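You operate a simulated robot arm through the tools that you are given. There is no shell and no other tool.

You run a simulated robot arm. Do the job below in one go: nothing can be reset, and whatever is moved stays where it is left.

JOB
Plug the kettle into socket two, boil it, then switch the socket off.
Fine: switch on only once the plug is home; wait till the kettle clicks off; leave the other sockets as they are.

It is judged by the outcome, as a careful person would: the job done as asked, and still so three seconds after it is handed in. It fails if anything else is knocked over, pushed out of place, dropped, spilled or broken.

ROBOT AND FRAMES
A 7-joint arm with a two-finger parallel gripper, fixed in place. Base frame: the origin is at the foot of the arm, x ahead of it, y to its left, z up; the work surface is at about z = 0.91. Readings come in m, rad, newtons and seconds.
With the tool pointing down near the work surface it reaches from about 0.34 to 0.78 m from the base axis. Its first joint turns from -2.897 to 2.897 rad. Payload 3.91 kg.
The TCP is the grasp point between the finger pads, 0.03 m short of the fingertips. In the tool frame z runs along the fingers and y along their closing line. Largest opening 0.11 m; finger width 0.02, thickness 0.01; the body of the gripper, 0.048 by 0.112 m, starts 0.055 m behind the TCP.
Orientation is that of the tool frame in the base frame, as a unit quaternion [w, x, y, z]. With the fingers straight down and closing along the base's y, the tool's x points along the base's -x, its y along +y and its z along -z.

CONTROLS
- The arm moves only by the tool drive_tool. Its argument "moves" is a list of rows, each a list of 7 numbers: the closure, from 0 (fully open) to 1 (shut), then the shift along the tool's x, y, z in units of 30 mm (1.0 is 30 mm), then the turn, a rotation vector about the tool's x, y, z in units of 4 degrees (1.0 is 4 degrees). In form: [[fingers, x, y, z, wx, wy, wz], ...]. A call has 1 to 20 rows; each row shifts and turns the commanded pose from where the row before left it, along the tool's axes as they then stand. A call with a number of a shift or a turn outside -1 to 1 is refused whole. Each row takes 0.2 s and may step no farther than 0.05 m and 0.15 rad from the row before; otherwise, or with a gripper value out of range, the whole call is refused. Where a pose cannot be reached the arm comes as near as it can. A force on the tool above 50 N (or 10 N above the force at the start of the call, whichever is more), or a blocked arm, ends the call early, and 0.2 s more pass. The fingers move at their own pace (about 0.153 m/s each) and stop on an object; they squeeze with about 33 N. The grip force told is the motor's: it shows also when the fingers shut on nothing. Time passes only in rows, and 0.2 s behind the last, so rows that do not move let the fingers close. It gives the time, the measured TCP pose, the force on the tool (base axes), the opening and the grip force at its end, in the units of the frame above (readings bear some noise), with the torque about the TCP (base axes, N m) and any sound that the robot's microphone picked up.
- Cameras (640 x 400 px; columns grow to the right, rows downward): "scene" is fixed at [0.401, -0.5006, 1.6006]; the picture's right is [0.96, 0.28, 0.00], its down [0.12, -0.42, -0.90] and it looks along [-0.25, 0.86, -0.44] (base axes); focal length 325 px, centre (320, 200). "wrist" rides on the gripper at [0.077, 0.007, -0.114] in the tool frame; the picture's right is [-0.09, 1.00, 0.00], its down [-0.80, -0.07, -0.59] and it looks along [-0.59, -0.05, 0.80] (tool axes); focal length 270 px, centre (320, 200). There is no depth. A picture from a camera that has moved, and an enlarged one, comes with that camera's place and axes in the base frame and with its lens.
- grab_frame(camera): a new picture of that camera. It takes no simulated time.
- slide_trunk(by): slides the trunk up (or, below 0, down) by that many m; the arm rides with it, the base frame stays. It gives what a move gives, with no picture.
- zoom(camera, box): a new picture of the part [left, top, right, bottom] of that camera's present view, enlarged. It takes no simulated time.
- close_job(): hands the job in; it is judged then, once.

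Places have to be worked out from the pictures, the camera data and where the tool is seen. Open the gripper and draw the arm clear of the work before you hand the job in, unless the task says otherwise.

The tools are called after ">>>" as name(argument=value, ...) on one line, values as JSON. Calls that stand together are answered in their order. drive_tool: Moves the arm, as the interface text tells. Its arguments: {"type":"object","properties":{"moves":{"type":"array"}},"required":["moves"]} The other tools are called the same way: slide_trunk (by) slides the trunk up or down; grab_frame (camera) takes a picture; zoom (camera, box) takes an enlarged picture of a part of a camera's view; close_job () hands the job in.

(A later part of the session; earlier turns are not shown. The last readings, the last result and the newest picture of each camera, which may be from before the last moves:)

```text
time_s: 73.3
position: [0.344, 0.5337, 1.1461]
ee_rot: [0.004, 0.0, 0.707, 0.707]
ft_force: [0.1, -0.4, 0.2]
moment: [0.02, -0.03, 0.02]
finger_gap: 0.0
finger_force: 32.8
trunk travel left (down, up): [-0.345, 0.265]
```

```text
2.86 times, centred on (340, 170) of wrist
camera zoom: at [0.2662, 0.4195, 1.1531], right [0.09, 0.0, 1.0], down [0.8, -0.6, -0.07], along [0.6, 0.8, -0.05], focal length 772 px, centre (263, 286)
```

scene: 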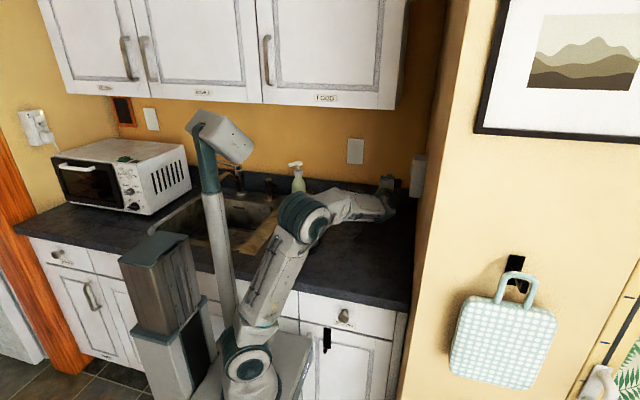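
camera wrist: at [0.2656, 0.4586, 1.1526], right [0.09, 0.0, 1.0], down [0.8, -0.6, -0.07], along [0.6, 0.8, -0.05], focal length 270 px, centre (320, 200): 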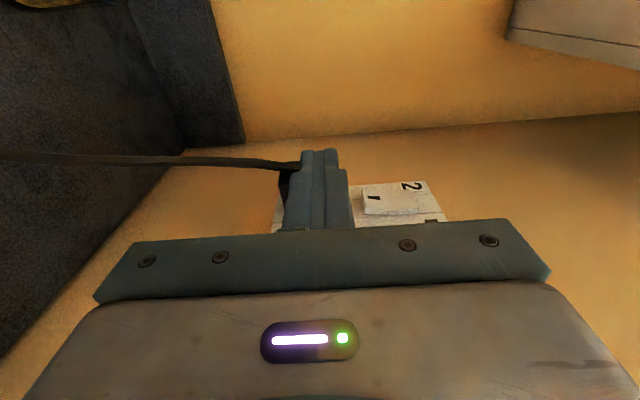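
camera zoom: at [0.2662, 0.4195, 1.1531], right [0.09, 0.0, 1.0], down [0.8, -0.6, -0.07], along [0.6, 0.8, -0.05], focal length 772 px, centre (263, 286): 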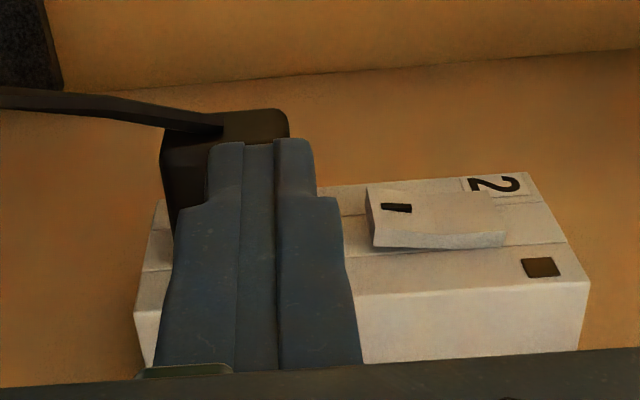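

The plug is now level and flush against the face: home. The rocker spans z 1.176–1.218, its lower end sticking out to x≈0.396 (off). I bring the closed fingers in front of its lower half at z≈1.182.

>>> drive_tool(moves=[[1, 0, 0.6, 0, 0, 0, 0], [1, 0, 0.6, 0, 0, 0, 0], [1, 0, 0, 0.7, 0, 0, 0], [1, 0, 0, 0.7, 0, 0, 0], [1, 0, 0, 0.7, 0, 0, 0], [1, 0, 0, 0.68, 0, 0, 0], [1, -0.4, 0, 0, 0, 0, 0], [1, -0.4, 0, 0, 0, 0, 0], [1, -0.2, 0, 0, 0, 0, 0], [1, 0, 0, 0, 0, 0, 0]])

>>> zoom(camera="scene", box=[390, 150, 430, 192])

>>> zoom(camera="wrist", box=[220, 90, 440, 240])

```text
time_s: 75.5
position: [0.3736, 0.6184, 1.1824]
ee_rot: [0.002, 0.002, 0.708, 0.707]
ft_force: [0.9, 0.1, 0.3]
moment: [-0.03, 0.0, -0.02]
finger_gap: 0.0
finger_force: 33.3
trunk travel left (down, up): [-0.345, 0.265]
```

```text
9.52 times, centred on (410, 171) of scene
camera zoom: at [0.401, -0.5006, 1.6006], right [0.96, 0.28, 0.0], down [0.12, -0.42, -0.9], along [-0.25, 0.86, -0.44], focal length 3099 px, centre (-537, 476)
```

zoom: 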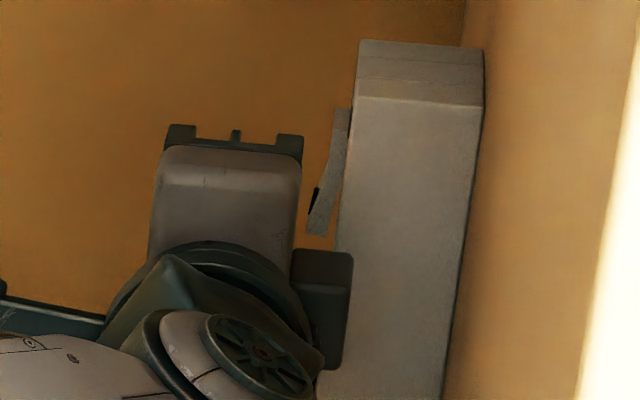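

```text
2.67 times, centred on (330, 165) of wrist
camera zoom: at [0.2964, 0.5037, 1.1894], right [0.09, 0.0, 1.0], down [0.8, -0.6, -0.07], along [0.6, 0.8, -0.05], focal length 721 px, centre (293, 293)
```

zoom: 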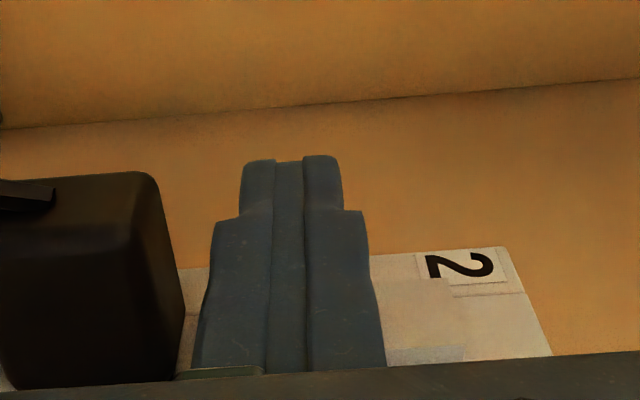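

The fingers stand in front of the rocker's lower half, clear of the plug. I press in +x in small steps and listen for a click.

>>> drive_tool(moves=[[1, -0.15, 0, 0, 0, 0, 0], [1, -0.15, 0, 0, 0, 0, 0], [1, -0.067, 0, 0, 0, 0, 0], [1, -0.067, 0, 0, 0, 0, 0], [1, -0.067, 0, 0, 0, 0, 0], [1, 0, 0, 0, 0, 0, 0]])

>>> zoom(camera="scene", box=[390, 150, 430, 192])

```text
time_s: 76.9
position: [0.3879, 0.6186, 1.1821]
ee_rot: [0.005, 0.001, 0.707, 0.707]
ft_force: [0.3, -0.1, 0.1]
moment: [0.01, 0.02, 0.02]
finger_gap: 0.0001
finger_force: 33.5
trunk travel left (down, up): [-0.345, 0.265]
```

```text
9.52 times, centred on (410, 171) of scene
camera zoom: at [0.401, -0.5006, 1.6006], right [0.96, 0.28, 0.0], down [0.12, -0.42, -0.9], along [-0.25, 0.86, -0.44], focal length 3099 px, centre (-537, 476)
```

zoom: 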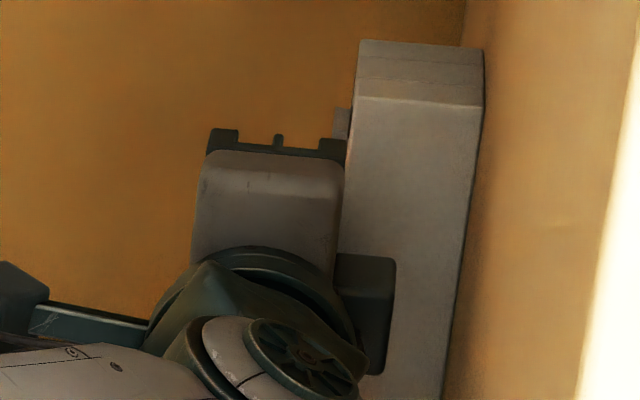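

No contact yet; I continue.

>>> drive_tool(moves=[[1, -0.067, 0, 0, 0, 0, 0], [1, -0.067, 0, 0, 0, 0, 0], [1, -0.067, 0, 0, 0, 0, 0], [1, 0, 0, 0, 0, 0, 0]])

>>> zoom(camera="wrist", box=[220, 90, 440, 240])

```text
time_s: 77.9
position: [0.3947, 0.6173, 1.182]
ee_rot: [0.004, 0.002, 0.707, 0.707]
ft_force: [0.3, -0.4, -0.7]
moment: [-0.02, -0.03, 0.03]
finger_gap: 0.0001
finger_force: 32.9
trunk travel left (down, up): [-0.345, 0.265]
```

```text
2.67 times, centred on (330, 165) of wrist
camera zoom: at [0.3171, 0.504, 1.1893], right [0.09, 0.0, 1.0], down [0.8, -0.6, -0.07], along [0.6, 0.8, -0.05], focal length 721 px, centre (293, 293)
```

zoom: 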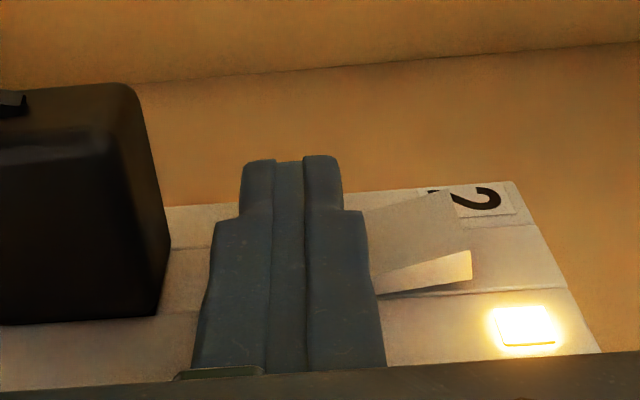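

The lamp is lit: socket 2 is on. I withdraw the fingers back and away.

>>> drive_tool(moves=[[1, 0.7, 0, 0, 0, 0, 0], [1, 0.7, 0, 0, 0, 0, 0], [1, 0.5, 0.3, -0.9, 0, 0, 0], [1, 0.5, 0.3, -0.9, 0, 0, 0], [1, 0.8, 0, -0.9, 0, 0, 0], [1, 0.8, 0, 0, 0, 0, 0], [1, 0, 0, 0, 0, 0, 0]])

>>> grab_frame(camera="scene")

>>> zoom(camera="scene", box=[390, 145, 430, 200])

>>> zoom(camera="scene", box=[270, 180, 350, 270])

```text
time_s: 79.5
position: [0.2731, 0.538, 1.1993]
ee_rot: [0.003, 0.002, 0.707, 0.707]
ft_force: [-0.6, -0.2, 1.4]
moment: [0.01, -0.01, 0.03]
finger_gap: 0.0001
finger_force: 32.7
trunk travel left (down, up): [-0.345, 0.265]
```

```text
taken
```

scene: 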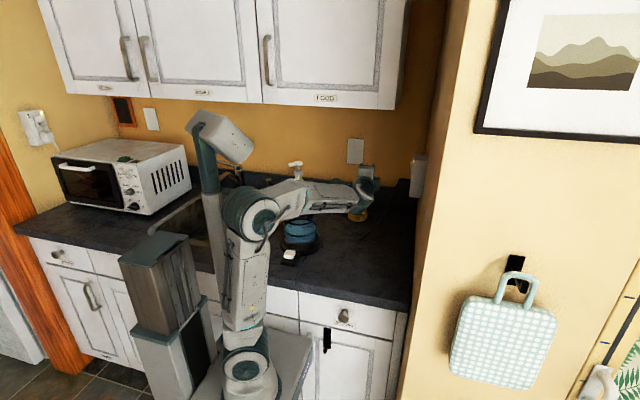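

```text
7.27 times, centred on (410, 172) of scene
camera zoom: at [0.401, -0.5006, 1.6006], right [0.96, 0.28, 0.0], down [0.12, -0.42, -0.9], along [-0.25, 0.86, -0.44], focal length 2366 px, centre (-334, 400)
```

zoom: 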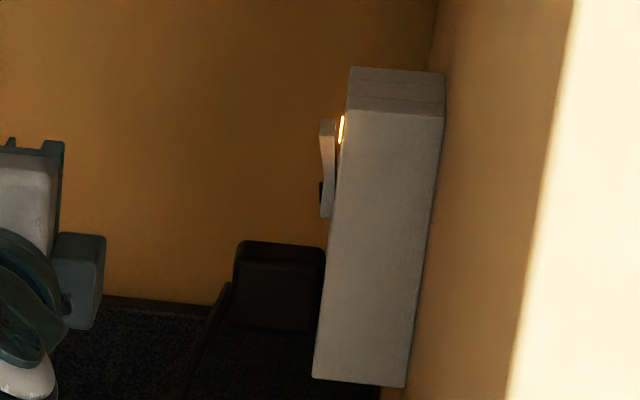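

```text
4.44 times, centred on (310, 225) of scene
camera zoom: at [0.401, -0.5006, 1.6006], right [0.96, 0.28, 0.0], down [0.12, -0.42, -0.9], along [-0.25, 0.86, -0.44], focal length 1446 px, centre (364, 89)
```

zoom: 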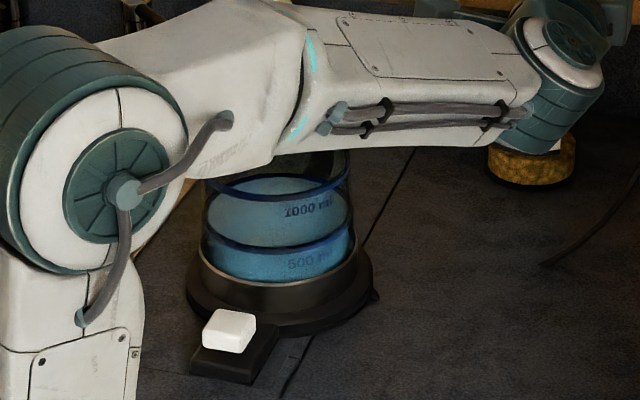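

Plug home, lamp lit. The kettle's white switch works out at about (0.04, 0.36, 0.935) from two views. I roll the tool back to pointing down, in place, before going over there.

>>> drive_tool(moves=[[1, 0, 0.3, -0.3, 1, 0, 0], [1, 0, 0.3, -0.3, 1, 0, 0], [1, 0, 0.3, -0.3, 1, 0, 0], [1, 0, 0, 0, 1, 0, 0], [1, 0, 0, 0, 1, 0, 0], [1, 0, 0, 0, 1, 0, 0], [1, 0, 0, 0, 1, 0, 0], [1, 0, 0, 0, 1, 0, 0], [1, 0, 0, 0, 1, 0, 0], [1, 0, 0, 0, 1, 0, 0], [1, 0, 0, 0, 1, 0, 0], [1, 0, 0, 0, 1, 0, 0], [1, 0, 0, 0, 1, 0, 0], [1, 0, 0, 0, 1, 0, 0], [1, 0, 0, 0, 1, 0, 0], [1, 0, 0, 0, 1, 0, 0], [1, 0, 0, 0, 1, 0, 0], [1, 0, 0, 0, 1, 0, 0], [1, 0, 0, 0, 1, 0, 0], [1, 0, 0, 0, 1, 0, 0]])

>>> grab_frame(camera="scene")

```text
time_s: 83.7
position: [0.2745, 0.5113, 1.2285]
ee_rot: [0.001, 0.003, 0.993, 0.121]
ft_force: [0.4, 0.4, 0.0]
moment: [-0.02, -0.01, 0.01]
finger_gap: 0.0
finger_force: 33.1
out of reach, approached as far as the arm can: row 20
trunk travel left (down, up): [-0.345, 0.265]
```

```text
taken
```

scene: 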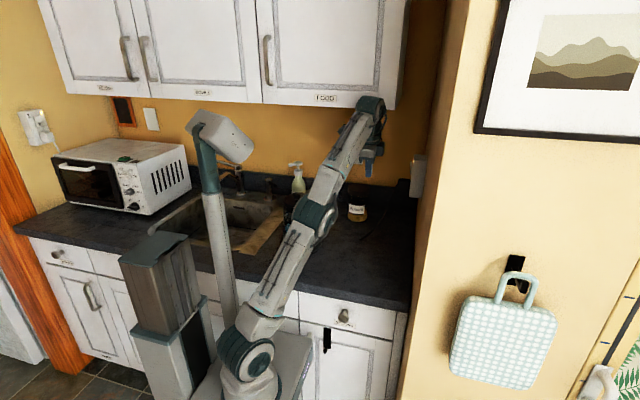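

The arm is near full stretch upward here; I draw it back toward the base, finishing the roll to straight down on the way.

>>> drive_tool(moves=[[1, 0.4, -0.8, 0, 0, 0, 0], [1, 0.4, -0.8, 0, 0, 0, 0], [1, 0.4, -0.8, 0, 0.7, 0, 0], [1, 0.4, -0.8, 0, 0.7, 0, 0], [1, 0.4, -0.8, 0, 0.7, 0, 0], [1, 0.4, -0.6, 0, 0.7, 0, 0], [1, 0.4, 0, 0, 0.68, 0, 0], [1, 0, 0, 0, 0, 0, 0]])

>>> grab_frame(camera="scene")

>>> grab_frame(camera="wrist")

```text
time_s: 85.5
position: [0.1883, 0.3789, 1.2006]
ee_rot: [0.002, 0.004, 1.0, 0.0]
ft_force: [-0.4, 0.3, -0.9]
moment: [-0.01, -0.01, 0.0]
finger_gap: 0.0
finger_force: 33.3
trunk travel left (down, up): [-0.345, 0.265]
```

```text
taken
```

scene: 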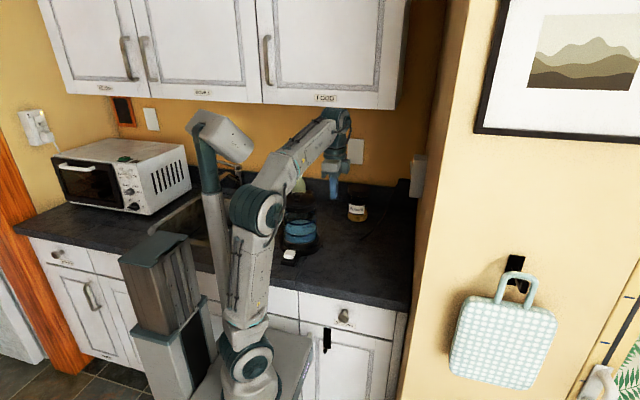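

```text
taken
camera wrist: at [0.1115, 0.3856, 1.3154], right [0.09, 1.0, 0.0], down [0.8, -0.08, 0.6], along [0.59, -0.06, -0.8], focal length 270 px, centre (320, 200)
```

wrist: 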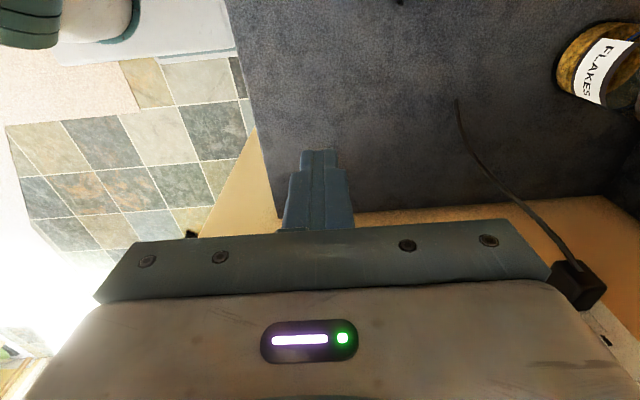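

The cable just runs into the counter, out of the way. I yaw the tool −80° so its slim side and the camera face the kettle from the front.

>>> drive_tool(moves=[[1, 0, 0, 0, 0, 0, -1], [1, 0, 0, 0, 0, 0, -1], [1, 0, 0, 0, 0, 0, -1], [1, 0, 0, 0, 0, 0, -1], [1, 0, 0, 0, 0, 0, -1], [1, 0, 0, 0, 0, 0, -1], [1, 0, 0, 0, 0, 0, -1], [1, 0, 0, 0, 0, 0, -1], [1, 0, 0, 0, 0, 0, -1], [1, 0, 0, 0, 0, 0, -1], [1, 0, 0, 0, 0, 0, -1], [1, 0, 0, 0, 0, 0, -1], [1, 0, 0, 0, 0, 0, -1], [1, 0, 0, 0, 0, 0, -1], [1, 0, 0, 0, 0, 0, -1], [1, 0, 0, 0, 0, 0, -1], [1, 0, 0, 0, 0, 0, -1], [1, 0, 0, 0, 0, 0, -1], [1, 0, 0, 0, 0, 0, -1], [1, 0, 0, 0, 0, 0, -1]])

>>> grab_frame(camera="scene")

>>> grab_frame(camera="wrist")

```text
time_s: 89.7
position: [0.1887, 0.3777, 1.201]
ee_rot: [0.002, -0.641, 0.767, 0.0]
ft_force: [-0.2, 0.3, -1.1]
moment: [-0.04, -0.07, 0.02]
finger_gap: 0.0003
finger_force: 32.6
trunk travel left (down, up): [-0.345, 0.265]
```

```text
taken
```

scene: 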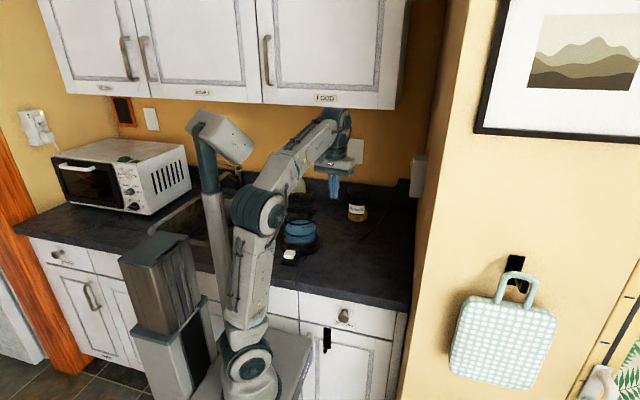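

```text
taken
camera wrist: at [0.1684, 0.303, 1.3156], right [-0.96, 0.26, 0.0], down [0.21, 0.77, 0.6], along [0.16, 0.57, -0.8], focal length 270 px, centre (320, 200)
```

wrist: 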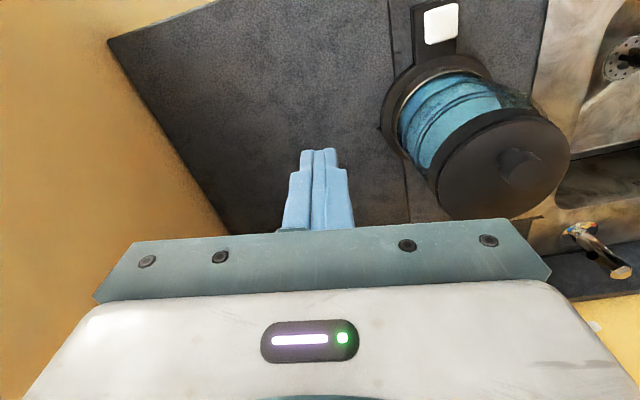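

The kettle and its switch are well seen from here. I zoom on the switch.

>>> zoom(camera="wrist", box=[380, 0, 580, 125])

>>> zoom(camera="scene", box=[270, 225, 340, 270])

```text
3.20 times, centred on (480, 62) of wrist
camera zoom: at [0.1684, 0.303, 1.3156], right [-0.96, 0.26, 0.0], down [0.21, 0.77, 0.6], along [0.16, 0.57, -0.8], focal length 865 px, centre (-192, 640)
```

zoom: 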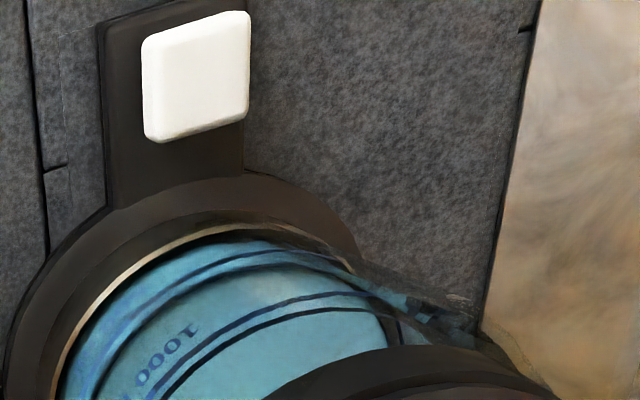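

```text
8.89 times, centred on (305, 248) of scene
camera zoom: at [0.401, -0.5006, 1.6006], right [0.96, 0.28, 0.0], down [0.12, -0.42, -0.9], along [-0.25, 0.86, -0.44], focal length 2892 px, centre (453, -222)
```

zoom: 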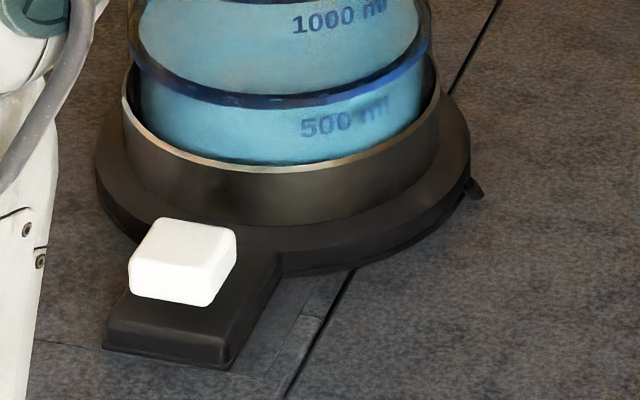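

The switch's top centre is at about (0.040, 0.360, 0.944). I move above it at safe height.

>>> drive_tool(moves=[[1, 0.25, 0.795, 0, 0, 0, 0], [1, 0.25, 0.795, 0, 0, 0, 0], [1, 0.25, 0.795, 0, 0, 0, 0], [1, 0.25, 0.795, 0, 0, 0, 0], [1, 0.25, 0.795, 0, 0, 0, 0], [1, 0.25, 0.795, 0, 0, 0, 0], [1, 0, 0, 0, 0, 0, 0]])

>>> grab_frame(camera="scene")

>>> grab_frame(camera="wrist")

```text
time_s: 91.5
position: [0.0688, 0.3729, 1.1853]
ee_rot: [-0.028, -0.622, 0.783, -0.005]
ft_force: [0.0, -0.2, 0.2]
moment: [0.03, -0.02, 0.01]
finger_gap: 0.0001
finger_force: 32.9
trunk travel left (down, up): [-0.345, 0.265]
stopped in row 7: the arm was blocked; the commanded pose is now the measured one
```

```text
taken
```

scene: 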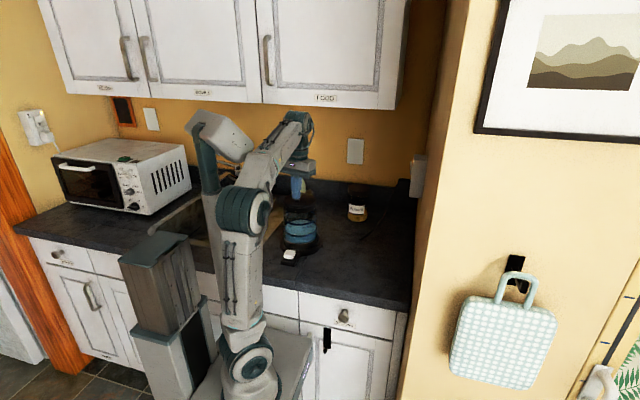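

```text
taken
camera wrist: at [0.0497, 0.3045, 1.3045], right [-0.95, 0.31, 0.02], down [0.27, 0.79, 0.55], along [0.15, 0.53, -0.83], focal length 270 px, centre (320, 200)
```

wrist: 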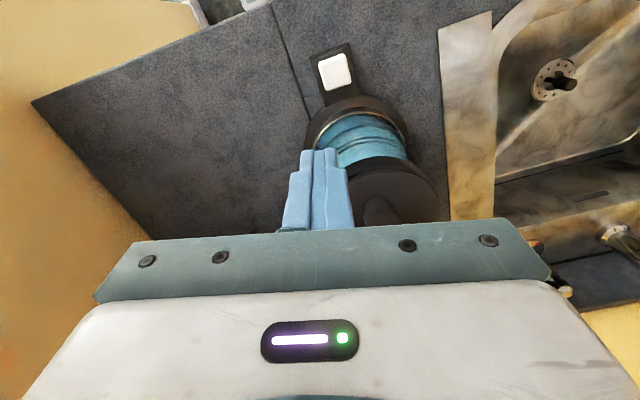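

The arm is blocked short of the switch at this height (it folds too tightly with the trunk this low). I back off 4 cm, restore the orientation, and raise the trunk 0.13 m to get a more open posture.

>>> drive_tool(moves=[[1, -0.13, -0.65, 0, 0, 0, 0], [1, -0.13, -0.65, 0, 0.2, -0.35, -0.38], [1, 0, 0, 0, 0.21, -0.35, -0.39], [1, 0, 0, 0, 0, 0, 0]])

>>> slide_trunk(by=0.13)

>>> grab_frame(camera="scene")

```text
time_s: 92.5
position: [0.1083, 0.3714, 1.1842]
ee_rot: [0.0, -0.644, 0.765, -0.001]
ft_force: [-0.3, -0.1, 0.4]
moment: [0.02, 0.03, 0.01]
finger_gap: 0.0
finger_force: 33.6
trunk travel left (down, up): [-0.345, 0.265]
```

```text
time_s: 94.0
position: [0.1078, 0.3712, 1.314]
ee_rot: [-0.001, -0.643, 0.766, 0.001]
ft_force: [-0.3, 0.2, -0.3]
moment: [-0.02, 0.04, 0.03]
finger_gap: 0.0
finger_force: 33.4
trunk travel left (down, up): [-0.475, 0.135]
```

```text
taken
```

scene: 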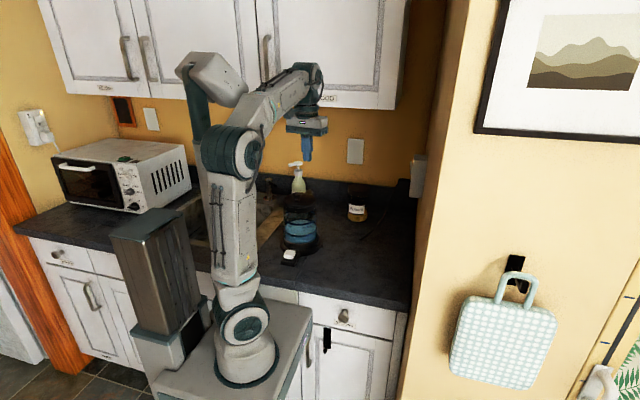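

Now I descend in front of the kettle to z≈1.12, staying a little nearer the counter edge for clearance.

>>> drive_tool(moves=[[1, 0.85, -0.15, 0, 0, 0, 0], [1, 0, 0, 0.9, 0, 0, 0], [1, 0, 0, 0.9, 0, 0, 0], [1, 0, 0, 0.9, 0, 0, 0], [1, 0, 0, 0.9, 0, 0, 0], [1, 0, 0, 0.9, 0, 0, 0], [1, 0, 0, 0.9, 0, 0, 0], [1, 0, 0, 0.9, 0, 0, 0], [1, 0, 0, 0, 0, 0, 0]])

>>> grab_frame(camera="scene")

>>> grab_frame(camera="wrist")

```text
time_s: 96.0
position: [0.1076, 0.3448, 1.1254]
ee_rot: [-0.001, -0.644, 0.765, 0.001]
ft_force: [0.2, 0.3, -0.3]
moment: [0.01, -0.03, 0.0]
finger_gap: 0.0
finger_force: 33.0
trunk travel left (down, up): [-0.475, 0.135]
```

```text
taken
```

scene: 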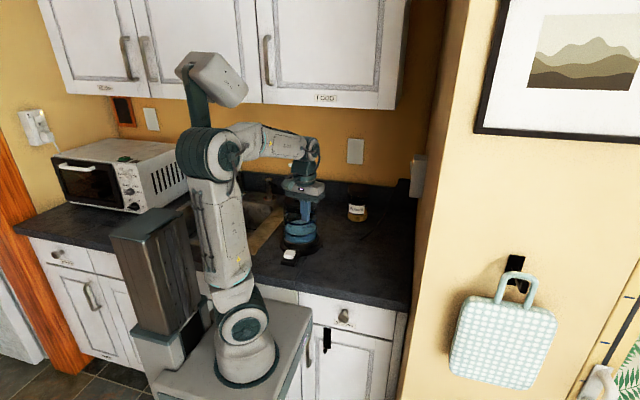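

```text
taken
camera wrist: at [0.088, 0.2707, 1.2395], right [-0.97, 0.26, 0.0], down [0.21, 0.78, 0.59], along [0.15, 0.57, -0.8], focal length 270 px, centre (320, 200)
```

wrist: 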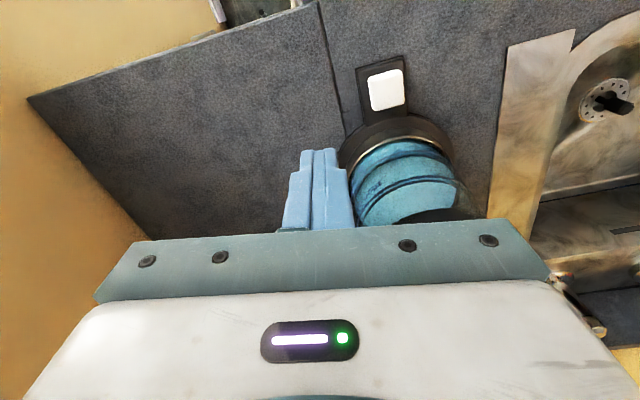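

Good posture now; the switch re-measures at (0.041, 0.361). I move above it and descend to about 1 cm over its top.

>>> drive_tool(moves=[[1, -0.01, 0.765, 0, 0, 0, 0], [1, -0.01, 0.765, 0, 0, 0, 0], [1, -0.02, 0.765, 0, 0, 0, 0], [1, 0, 0, 0.7, 0, 0, 0], [1, 0, 0, 0.9, 0, 0, 0], [1, 0, 0, 0.9, 0, 0, 0], [1, 0, 0, 0.9, 0, 0, 0], [1, 0, 0, 0.9, 0, 0, 0], [1, 0, 0, 0, 0, 0, 0]])

>>> zoom(camera="scene", box=[260, 170, 360, 270])

>>> grab_frame(camera="wrist")

```text
time_s: 97.7
position: [0.0398, 0.3591, 1.0321]
ee_rot: [0.004, -0.643, 0.766, 0.003]
ft_force: [1.7, -6.4, 11.8]
moment: [0.86, 0.09, -0.05]
finger_gap: 0.0001
finger_force: 33.5
trunk travel left (down, up): [-0.475, 0.135]
stopped in row 8: the force on the tool passed its limit at 63 N (the readings are from after the stop); the commanded pose is now the measured one
```

```text
4.00 times, centred on (310, 220) of scene
camera zoom: at [0.401, -0.5006, 1.6006], right [0.96, 0.28, 0.0], down [0.12, -0.42, -0.9], along [-0.25, 0.86, -0.44], focal length 1301 px, centre (360, 120)
```

zoom: 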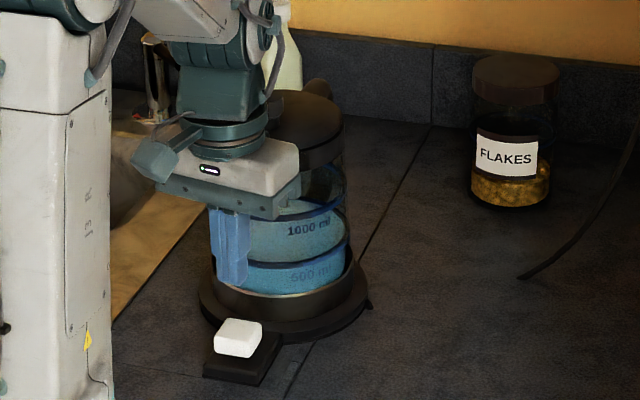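

```text
taken
camera wrist: at [0.0194, 0.2828, 1.146], right [-0.97, 0.26, 0.0], down [0.21, 0.77, 0.6], along [0.16, 0.58, -0.8], focal length 270 px, centre (320, 200)
```

wrist: 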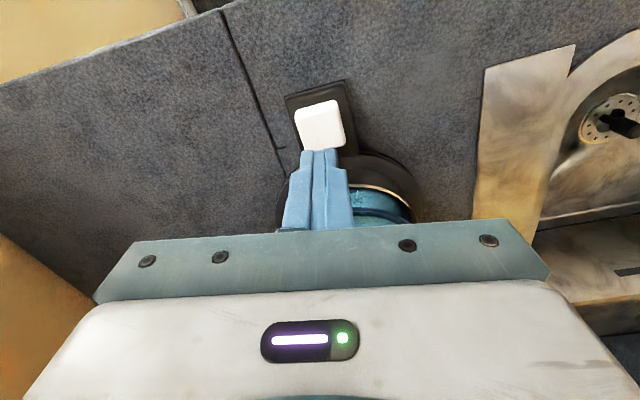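

The wide flange behind the hand met the kettle lid's rim (63 N) at this straight-down angle. I raise at once and check that the kettle has not moved.

>>> drive_tool(moves=[[1, 0, 0, -0.5, 0, 0, 0], [1, 0.3, 0, -0.8, 0, 0, 0], [1, 0.3, 0, -0.8, 0, 0, 0], [1, 0, 0, 0, 0, 0, 0]])

>>> zoom(camera="scene", box=[260, 170, 360, 270])

>>> grab_frame(camera="wrist")

```text
time_s: 98.7
position: [0.0367, 0.3388, 1.0943]
ee_rot: [0.003, -0.643, 0.766, 0.002]
ft_force: [-0.3, 0.5, -0.2]
moment: [0.01, -0.01, -0.02]
finger_gap: 0.0
finger_force: 33.2
trunk travel left (down, up): [-0.475, 0.135]
```

```text
4.00 times, centred on (310, 220) of scene
camera zoom: at [0.401, -0.5006, 1.6006], right [0.96, 0.28, 0.0], down [0.12, -0.42, -0.9], along [-0.25, 0.86, -0.44], focal length 1301 px, centre (360, 120)
```

zoom: 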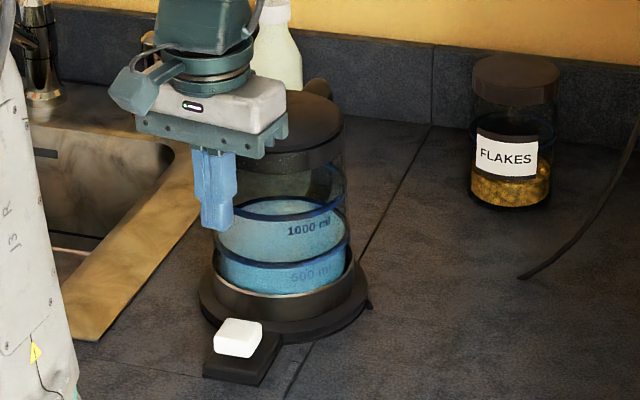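

```text
taken
camera wrist: at [0.0166, 0.2644, 1.209], right [-0.97, 0.26, 0.0], down [0.21, 0.77, 0.6], along [0.15, 0.58, -0.8], focal length 270 px, centre (320, 200)
```

wrist: 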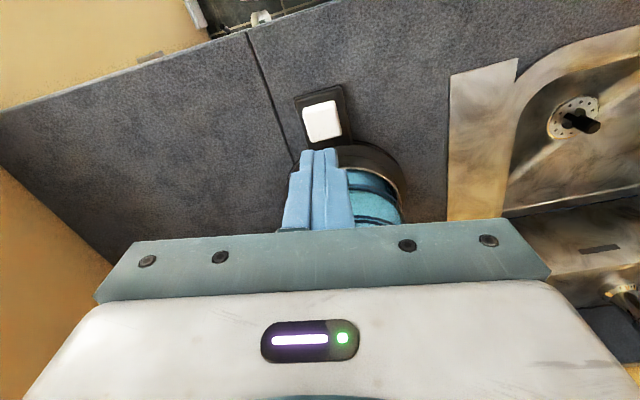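

Kettle and switch are where they were. I now lean the hand away from the kettle (30° tilt, fingertips toward +y) so the flange clears the lid.

>>> drive_tool(moves=[[1, 0, 0, 0, 0, -0.94, 0], [1, 0, 0, 0, 0, -0.94, 0], [1, 0, 0, 0, 0, -0.94, 0], [1, 0, 0, 0, 0, -0.94, 0], [1, 0, 0, 0, 0, -0.94, 0], [1, 0, 0, 0, 0, -0.94, 0], [1, 0, 0, 0, 0, -0.94, 0], [1, 0, 0, 0, 0, -0.94, 0], [1, 0, 0, 0, 0, 0, 0]])

>>> grab_frame(camera="scene")

>>> grab_frame(camera="wrist")

```text
time_s: 100.7
position: [0.0362, 0.3415, 1.0933]
ee_rot: [0.203, -0.62, 0.739, 0.169]
ft_force: [-0.1, -0.4, -0.5]
moment: [0.0, 0.01, 0.03]
finger_gap: 0.0
finger_force: 32.8
trunk travel left (down, up): [-0.475, 0.135]
```

```text
taken
```

scene: 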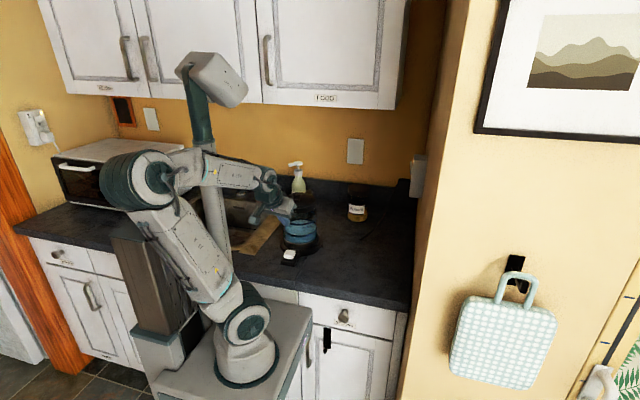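

```text
taken
camera wrist: at [0.0081, 0.2195, 1.153], right [-0.97, 0.25, 0.04], down [0.14, 0.37, 0.92], along [0.21, 0.9, -0.39], focal length 270 px, centre (320, 200)
```

wrist: 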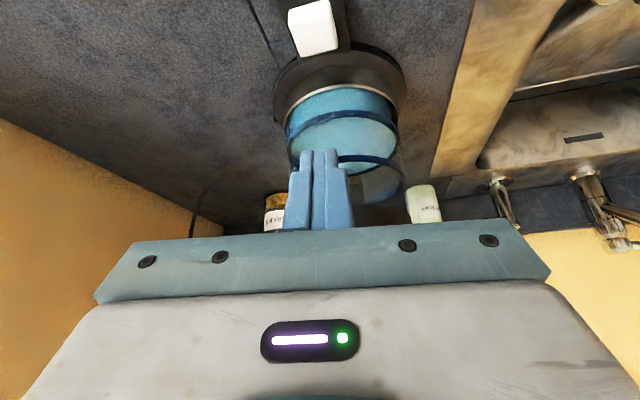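

The tilt works and leaves the hand well clear of the lid. I descend so the fingertip edge comes ~8 mm above the switch at (0.040, 0.360).

>>> drive_tool(moves=[[1, 0.38, 0, 0.84, 0, 0, 0], [1, 0.38, 0, 0.84, 0, 0, 0], [1, 0.38, 0, 0.84, 0, 0, 0], [1, 0.38, 0, 0.84, 0, 0, 0], [1, 0, 0, 0, 0, 0, 0]])

>>> zoom(camera="scene", box=[260, 200, 340, 270])

>>> grab_frame(camera="wrist")

>>> grab_frame(camera="scene")

```text
time_s: 101.9
position: [0.0376, 0.354, 0.985]
ee_rot: [0.201, -0.62, 0.739, 0.169]
ft_force: [0.4, -0.2, 0.3]
moment: [0.02, -0.01, 0.03]
finger_gap: 0.0
finger_force: 32.7
trunk travel left (down, up): [-0.475, 0.135]
```

```text
5.71 times, centred on (300, 235) of scene
camera zoom: at [0.401, -0.5006, 1.6006], right [0.96, 0.28, 0.0], down [0.12, -0.42, -0.9], along [-0.25, 0.86, -0.44], focal length 1859 px, centre (434, 0)
```

zoom: 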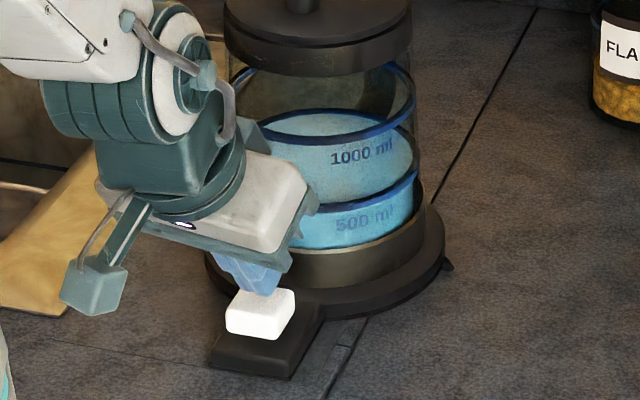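

```text
taken
camera wrist: at [0.0101, 0.2317, 1.0443], right [-0.97, 0.25, 0.05], down [0.14, 0.37, 0.92], along [0.21, 0.9, -0.39], focal length 270 px, centre (320, 200)
```

wrist: 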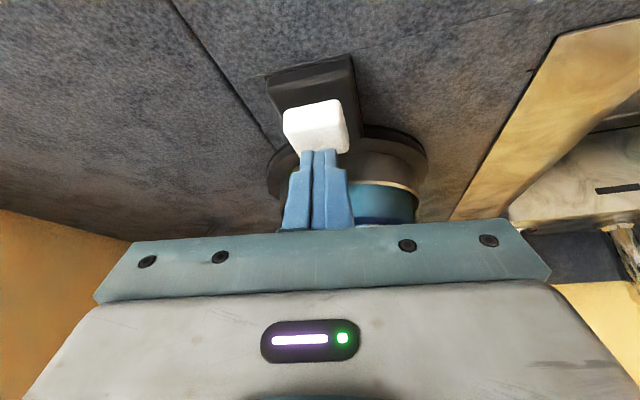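

```text
taken
```

scene: 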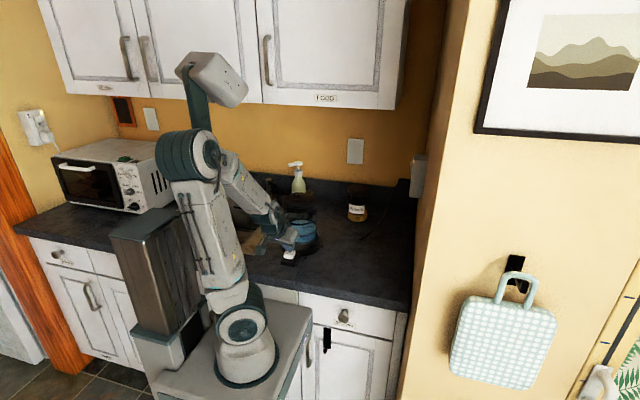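

The fingertip is right above the switch centre with ~10 mm to go. I press straight down in small steps, watching force and sound.

>>> drive_tool(moves=[[1, 0.068, 0, 0.115, 0, 0, 0], [1, 0.068, 0, 0.115, 0, 0, 0], [1, 0.026, 0, 0.043, 0, 0, 0], [1, 0.026, 0, 0.043, 0, 0, 0], [1, 0, 0, 0, 0, 0, 0]])

>>> zoom(camera="scene", box=[260, 200, 340, 270])

```text
time_s: 103.1
position: [0.0374, 0.3546, 0.9764]
ee_rot: [0.202, -0.62, 0.74, 0.169]
ft_force: [0.1, 0.3, 1.0]
moment: [0.0, -0.01, 0.01]
finger_gap: 0.0002
finger_force: 33.0
out of reach, approached as far as the arm can: row 4
trunk travel left (down, up): [-0.475, 0.135]
```

```text
5.71 times, centred on (300, 235) of scene
camera zoom: at [0.401, -0.5006, 1.6006], right [0.96, 0.28, 0.0], down [0.12, -0.42, -0.9], along [-0.25, 0.86, -0.44], focal length 1859 px, centre (434, 0)
```

zoom: 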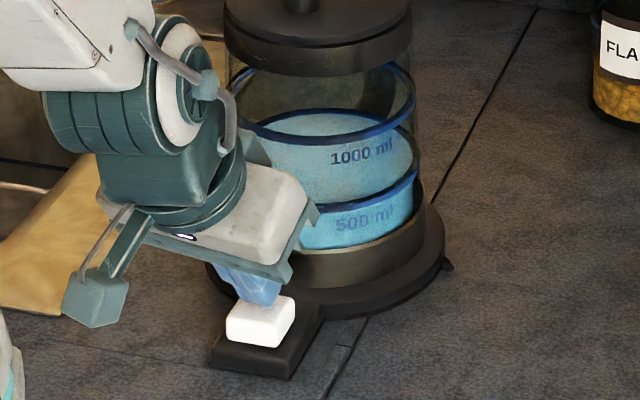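

The arm says it is at its reach limit here, with the switch apparently starting to go down. I use the trunk to press straight down by 4 mm.

>>> slide_trunk(by=-0.004)

>>> zoom(camera="scene", box=[260, 200, 340, 270])

>>> zoom(camera="wrist", box=[250, 40, 450, 220])

```text
time_s: 103.6
position: [0.0371, 0.3552, 0.9718]
ee_rot: [0.201, -0.621, 0.738, 0.169]
ft_force: [-0.3, -0.1, 4.1]
moment: [0.03, -0.01, -0.03]
finger_gap: 0.0
finger_force: 32.6
trunk travel left (down, up): [-0.471, 0.139]
```

```text
5.71 times, centred on (300, 235) of scene
camera zoom: at [0.401, -0.5006, 1.6006], right [0.96, 0.28, 0.0], down [0.12, -0.42, -0.9], along [-0.25, 0.86, -0.44], focal length 1859 px, centre (434, 0)
```

zoom: 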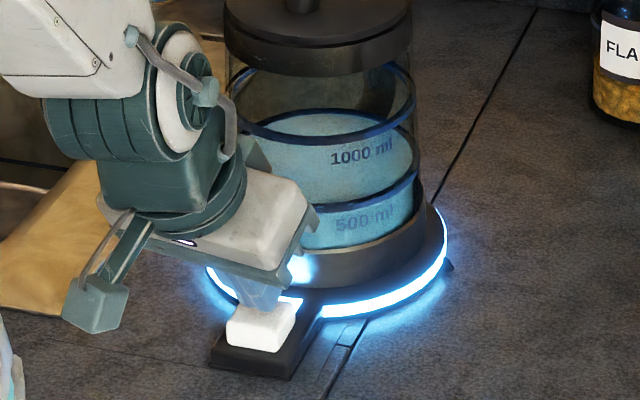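

```text
2.22 times, centred on (350, 130) of wrist
camera zoom: at [0.0094, 0.2331, 1.032], right [-0.97, 0.25, 0.04], down [0.14, 0.37, 0.92], along [0.21, 0.9, -0.39], focal length 601 px, centre (253, 356)
```

zoom: 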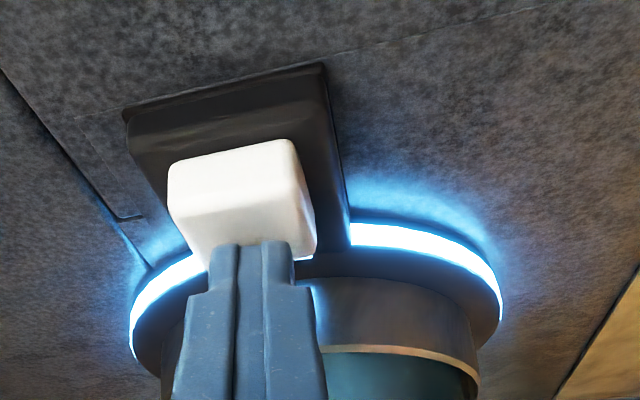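

The blue ring lights: the kettle is on. I lift off the switch and draw away so it can click off freely.

>>> slide_trunk(by=0.004)

>>> drive_tool(moves=[[1, -0.17, 0, -0.287, 0, 0, 0], [1, -0.34, 0, -0.7, 0, 0, 0], [1, -0.34, 0, -0.84, 0, 0, 0], [1, -0.34, 0, -0.84, 0, 0, 0], [1, -0.34, 0, -0.84, 0, 0, 0], [1, 0, 0, 0, 0, 0, 0]])

>>> grab_frame(camera="scene")

```text
time_s: 104.1
position: [0.0369, 0.3547, 0.9766]
ee_rot: [0.201, -0.62, 0.739, 0.168]
ft_force: [-0.6, 1.1, 0.2]
moment: [-0.01, 0.01, 0.0]
finger_gap: 0.0001
finger_force: 33.2
trunk travel left (down, up): [-0.475, 0.135]
```

```text
time_s: 105.5
position: [0.0345, 0.3409, 1.091]
ee_rot: [0.201, -0.62, 0.739, 0.168]
ft_force: [0.2, 0.2, 0.9]
moment: [-0.01, 0.0, -0.01]
finger_gap: 0.0
finger_force: 33.1
trunk travel left (down, up): [-0.475, 0.135]
```

```text
taken
```

scene: 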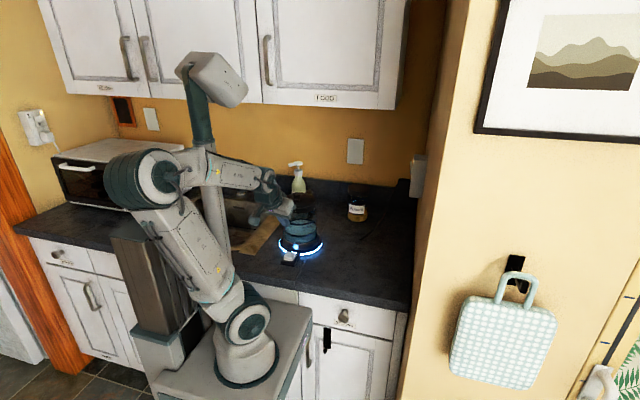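

The kettle stays lit and heating. While it boils I start repositioning for the socket: first undo the tilt and rise.

>>> drive_tool(moves=[[1, 0, 0, 0, 0, 0.94, 0], [1, 0, 0, 0, 0, 0.94, 0], [1, 0, 0, 0, 0, 0.94, 0], [1, 0, 0, 0, 0, 0.94, 0], [1, 0, 0, 0, 0, 0.94, 0], [1, 0, 0, 0, 0, 0.94, 0], [1, 0, 0, 0, 0, 0.94, 0], [1, 0, 0, 0, 0, 0.94, 0], [1, 0, 0, -0.8, 0, 0, 0], [1, 0, 0, -0.8, 0, 0, 0], [1, -0.15, -0.8, -0.8, 0, 0, 0], [1, -0.15, -0.8, -0.8, 0, 0, 0], [1, -0.15, -0.8, 0, 0, 0, 0], [1, -0.15, -0.8, 0, 0, 0, 0], [1, 0, 0, 0, 0, 0, 0]])

>>> grab_frame(camera="scene")

```text
time_s: 108.7
position: [0.1333, 0.3427, 1.1879]
ee_rot: [0.002, -0.642, 0.766, 0.002]
ft_force: [-0.1, 0.3, -0.7]
moment: [0.03, 0.0, 0.01]
finger_gap: 0.0002
finger_force: 32.8
trunk travel left (down, up): [-0.475, 0.135]
```

```text
taken
```

scene: 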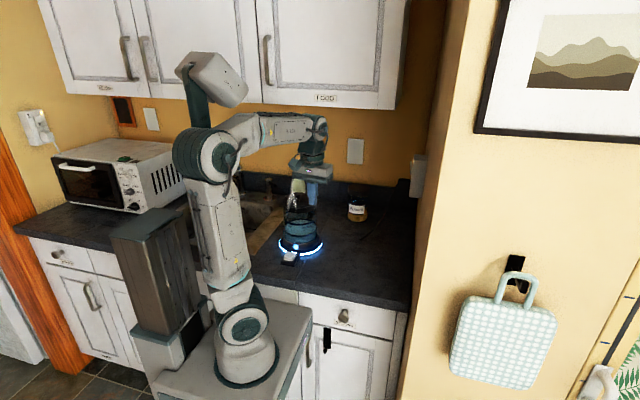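

Still heating. I turn the tool's yaw back by 80° here.

>>> drive_tool(moves=[[1, 0, 0, 0, 0, 0, 1], [1, 0, 0, 0, 0, 0, 1], [1, 0, 0, 0, 0, 0, 1], [1, 0, 0, 0, 0, 0, 1], [1, 0, 0, 0, 0, 0, 1], [1, 0, 0, 0, 0, 0, 1], [1, 0, 0, 0, 0, 0, 1], [1, 0, 0, 0, 0, 0, 1], [1, 0, 0, 0, 0, 0, 1], [1, 0, 0, 0, 0, 0, 1], [1, 0, 0, 0, 0, 0, 1], [1, 0, 0, 0, 0, 0, 1], [1, 0, 0, 0, 0, 0, 1], [1, 0, 0, 0, 0, 0, 1], [1, 0, 0, 0, 0, 0, 1], [1, 0, 0, 0, 0, 0, 1], [1, 0, 0, 0, 0, 0, 1], [1, 0, 0, 0, 0, 0, 1], [1, 0, 0, 0, 0, 0, 1], [1, 0, 0, 0, 0, 0, 1]])

>>> zoom(camera="scene", box=[250, 120, 430, 280])

```text
time_s: 112.9
position: [0.1323, 0.3391, 1.1863]
ee_rot: [0.001, -0.001, 1.0, 0.004]
ft_force: [-0.9, 0.1, -0.2]
moment: [0.0, 0.03, 0.0]
finger_gap: 0.0002
finger_force: 33.2
trunk travel left (down, up): [-0.475, 0.135]
```

```text
2.50 times, centred on (340, 200) of scene
camera zoom: at [0.401, -0.5006, 1.6006], right [0.96, 0.28, 0.0], down [0.12, -0.42, -0.9], along [-0.25, 0.86, -0.44], focal length 813 px, centre (270, 200)
```

zoom: 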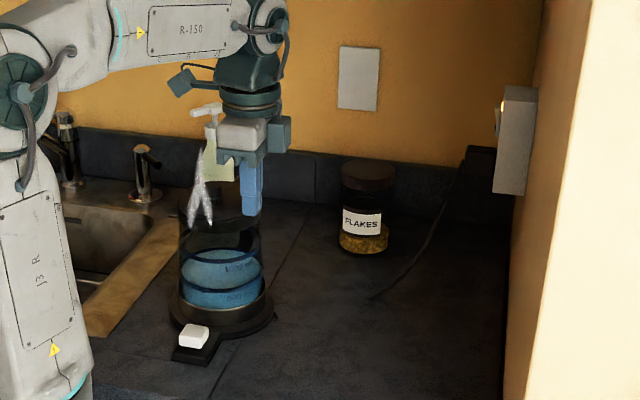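

Steam rises and the blue ring is now dark, so it seems to have boiled and cut out. I check the switch, the socket lamp and listen a moment.

>>> drive_tool(moves=[[1, 0, 0, 0, 0, 0, 0], [1, 0, 0, 0, 0, 0, 0], [1, 0, 0, 0, 0, 0, 0], [1, 0, 0, 0, 0, 0, 0], [1, 0, 0, 0, 0, 0, 0]])

>>> zoom(camera="scene", box=[270, 180, 350, 270])

>>> zoom(camera="scene", box=[390, 145, 430, 200])

```text
time_s: 114.1
position: [0.1337, 0.3421, 1.1854]
ee_rot: [0.0, 0.001, 1.0, 0.004]
ft_force: [-0.1, -1.1, 0.4]
moment: [-0.01, -0.03, -0.03]
finger_gap: 0.0
finger_force: 33.4
trunk travel left (down, up): [-0.475, 0.135]
```

```text
4.44 times, centred on (310, 225) of scene
camera zoom: at [0.401, -0.5006, 1.6006], right [0.96, 0.28, 0.0], down [0.12, -0.42, -0.9], along [-0.25, 0.86, -0.44], focal length 1446 px, centre (364, 89)
```

zoom: 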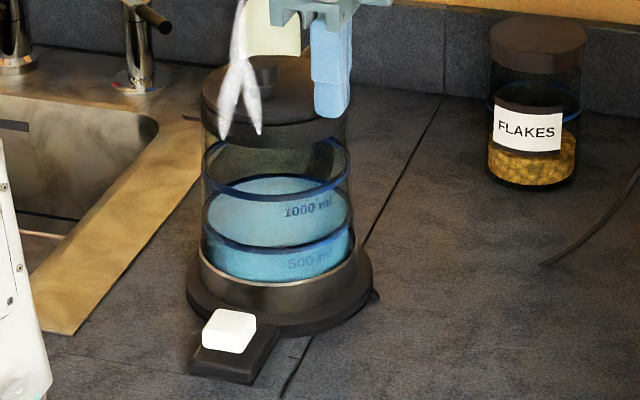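

```text
7.27 times, centred on (410, 172) of scene
camera zoom: at [0.401, -0.5006, 1.6006], right [0.96, 0.28, 0.0], down [0.12, -0.42, -0.9], along [-0.25, 0.86, -0.44], focal length 2366 px, centre (-334, 400)
```

zoom: 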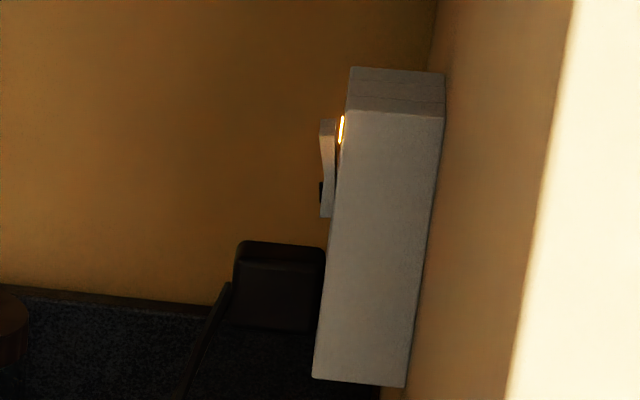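

The switch has popped back up, the ring is dark, steam is rising and the socket lamp is still lit: it has boiled and clicked off by itself. Now I head for the socket: move clear of the kettle, then lower the trunk again.

>>> drive_tool(moves=[[1, -0.75, 0, -0.83, 0, 0, 0], [1, -0.75, 0, -0.83, 0, 0, 0], [1, -0.75, 0.67, -0.83, 0, 0, 0], [1, -0.75, 0.67, -0.83, 0, 0, 0], [1, -0.4, 0.67, 0, 0, 0, 0], [1, 0, 0, 0, 0, 0, 0]])

>>> slide_trunk(by=-0.13)

>>> grab_frame(camera="scene")

```text
time_s: 115.5
position: [0.2343, 0.4013, 1.2838]
ee_rot: [0.001, 0.0, 1.0, 0.004]
ft_force: [0.0, -0.2, 0.4]
moment: [0.01, 0.03, 0.0]
finger_gap: 0.0
finger_force: 32.8
trunk travel left (down, up): [-0.475, 0.135]
```

```text
time_s: 117.1
position: [0.2337, 0.4014, 1.1555]
ee_rot: [0.001, 0.0, 1.0, 0.004]
ft_force: [-0.3, 0.1, 0.0]
moment: [0.0, 0.0, 0.04]
finger_gap: 0.0
finger_force: 33.0
trunk travel left (down, up): [-0.345, 0.265]
```

```text
taken
```

scene: 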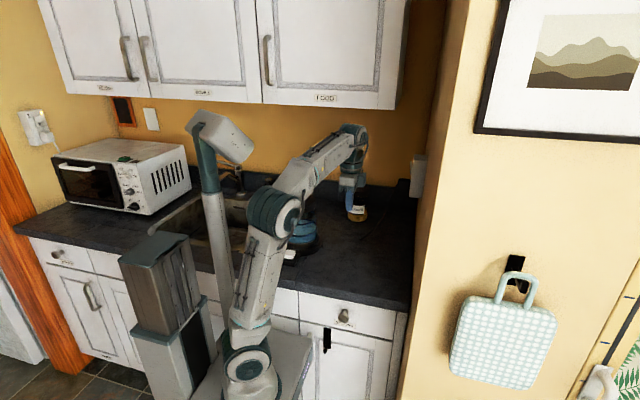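

Good posture again. I roll the tool toward level (80°) while moving +y.

>>> drive_tool(moves=[[1, 0, 0.2, 0, -1, 0, 0], [1, 0, 0.2, 0.014, -1, 0, 0], [1, 0, 0.198, 0.028, -1, 0, 0], [1, 0, 0.196, 0.042, -1, 0, 0], [1, 0, 0.192, 0.055, -1, 0, 0], [1, 0, 0.188, 0.068, -1, 0, 0], [1, 0, 0.183, 0.081, -1, 0, 0], [1, 0, 0.177, 0.094, -1, 0, 0], [1, 0, 0.17, 0.106, -1, 0, 0], [1, 0, 0.162, 0.118, -1, 0, 0], [1, 0, 0.153, 0.129, -1, 0, 0], [1, 0, 0.144, 0.139, -1, 0, 0], [1, 0, 0.134, 0.149, -1, 0, 0], [1, 0, 0.123, 0.158, -1, 0, 0], [1, 0, 0.112, 0.166, -1, 0, 0], [1, 0, 0.1, 0.173, -1, 0, 0], [1, 0, 0.088, 0.18, -1, 0, 0], [1, 0, 0.075, 0.185, -1, 0, 0], [1, 0, 0.062, 0.19, -1, 0, 0], [1, 0, 0.048, 0.194, -1, 0, 0]])

>>> grab_frame(camera="scene")

```text
time_s: 121.3
position: [0.2353, 0.522, 1.1551]
ee_rot: [0.0, 0.0, 0.764, 0.645]
ft_force: [0.1, -1.4, 0.2]
moment: [0.0, -0.02, -0.02]
finger_gap: 0.0
finger_force: 32.9
trunk travel left (down, up): [-0.345, 0.265]
```

```text
taken
```

scene: 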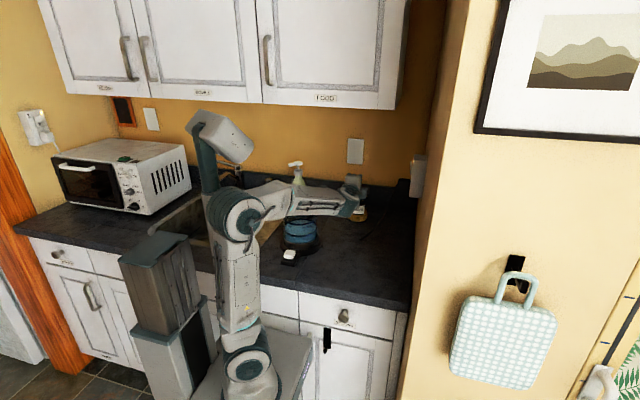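

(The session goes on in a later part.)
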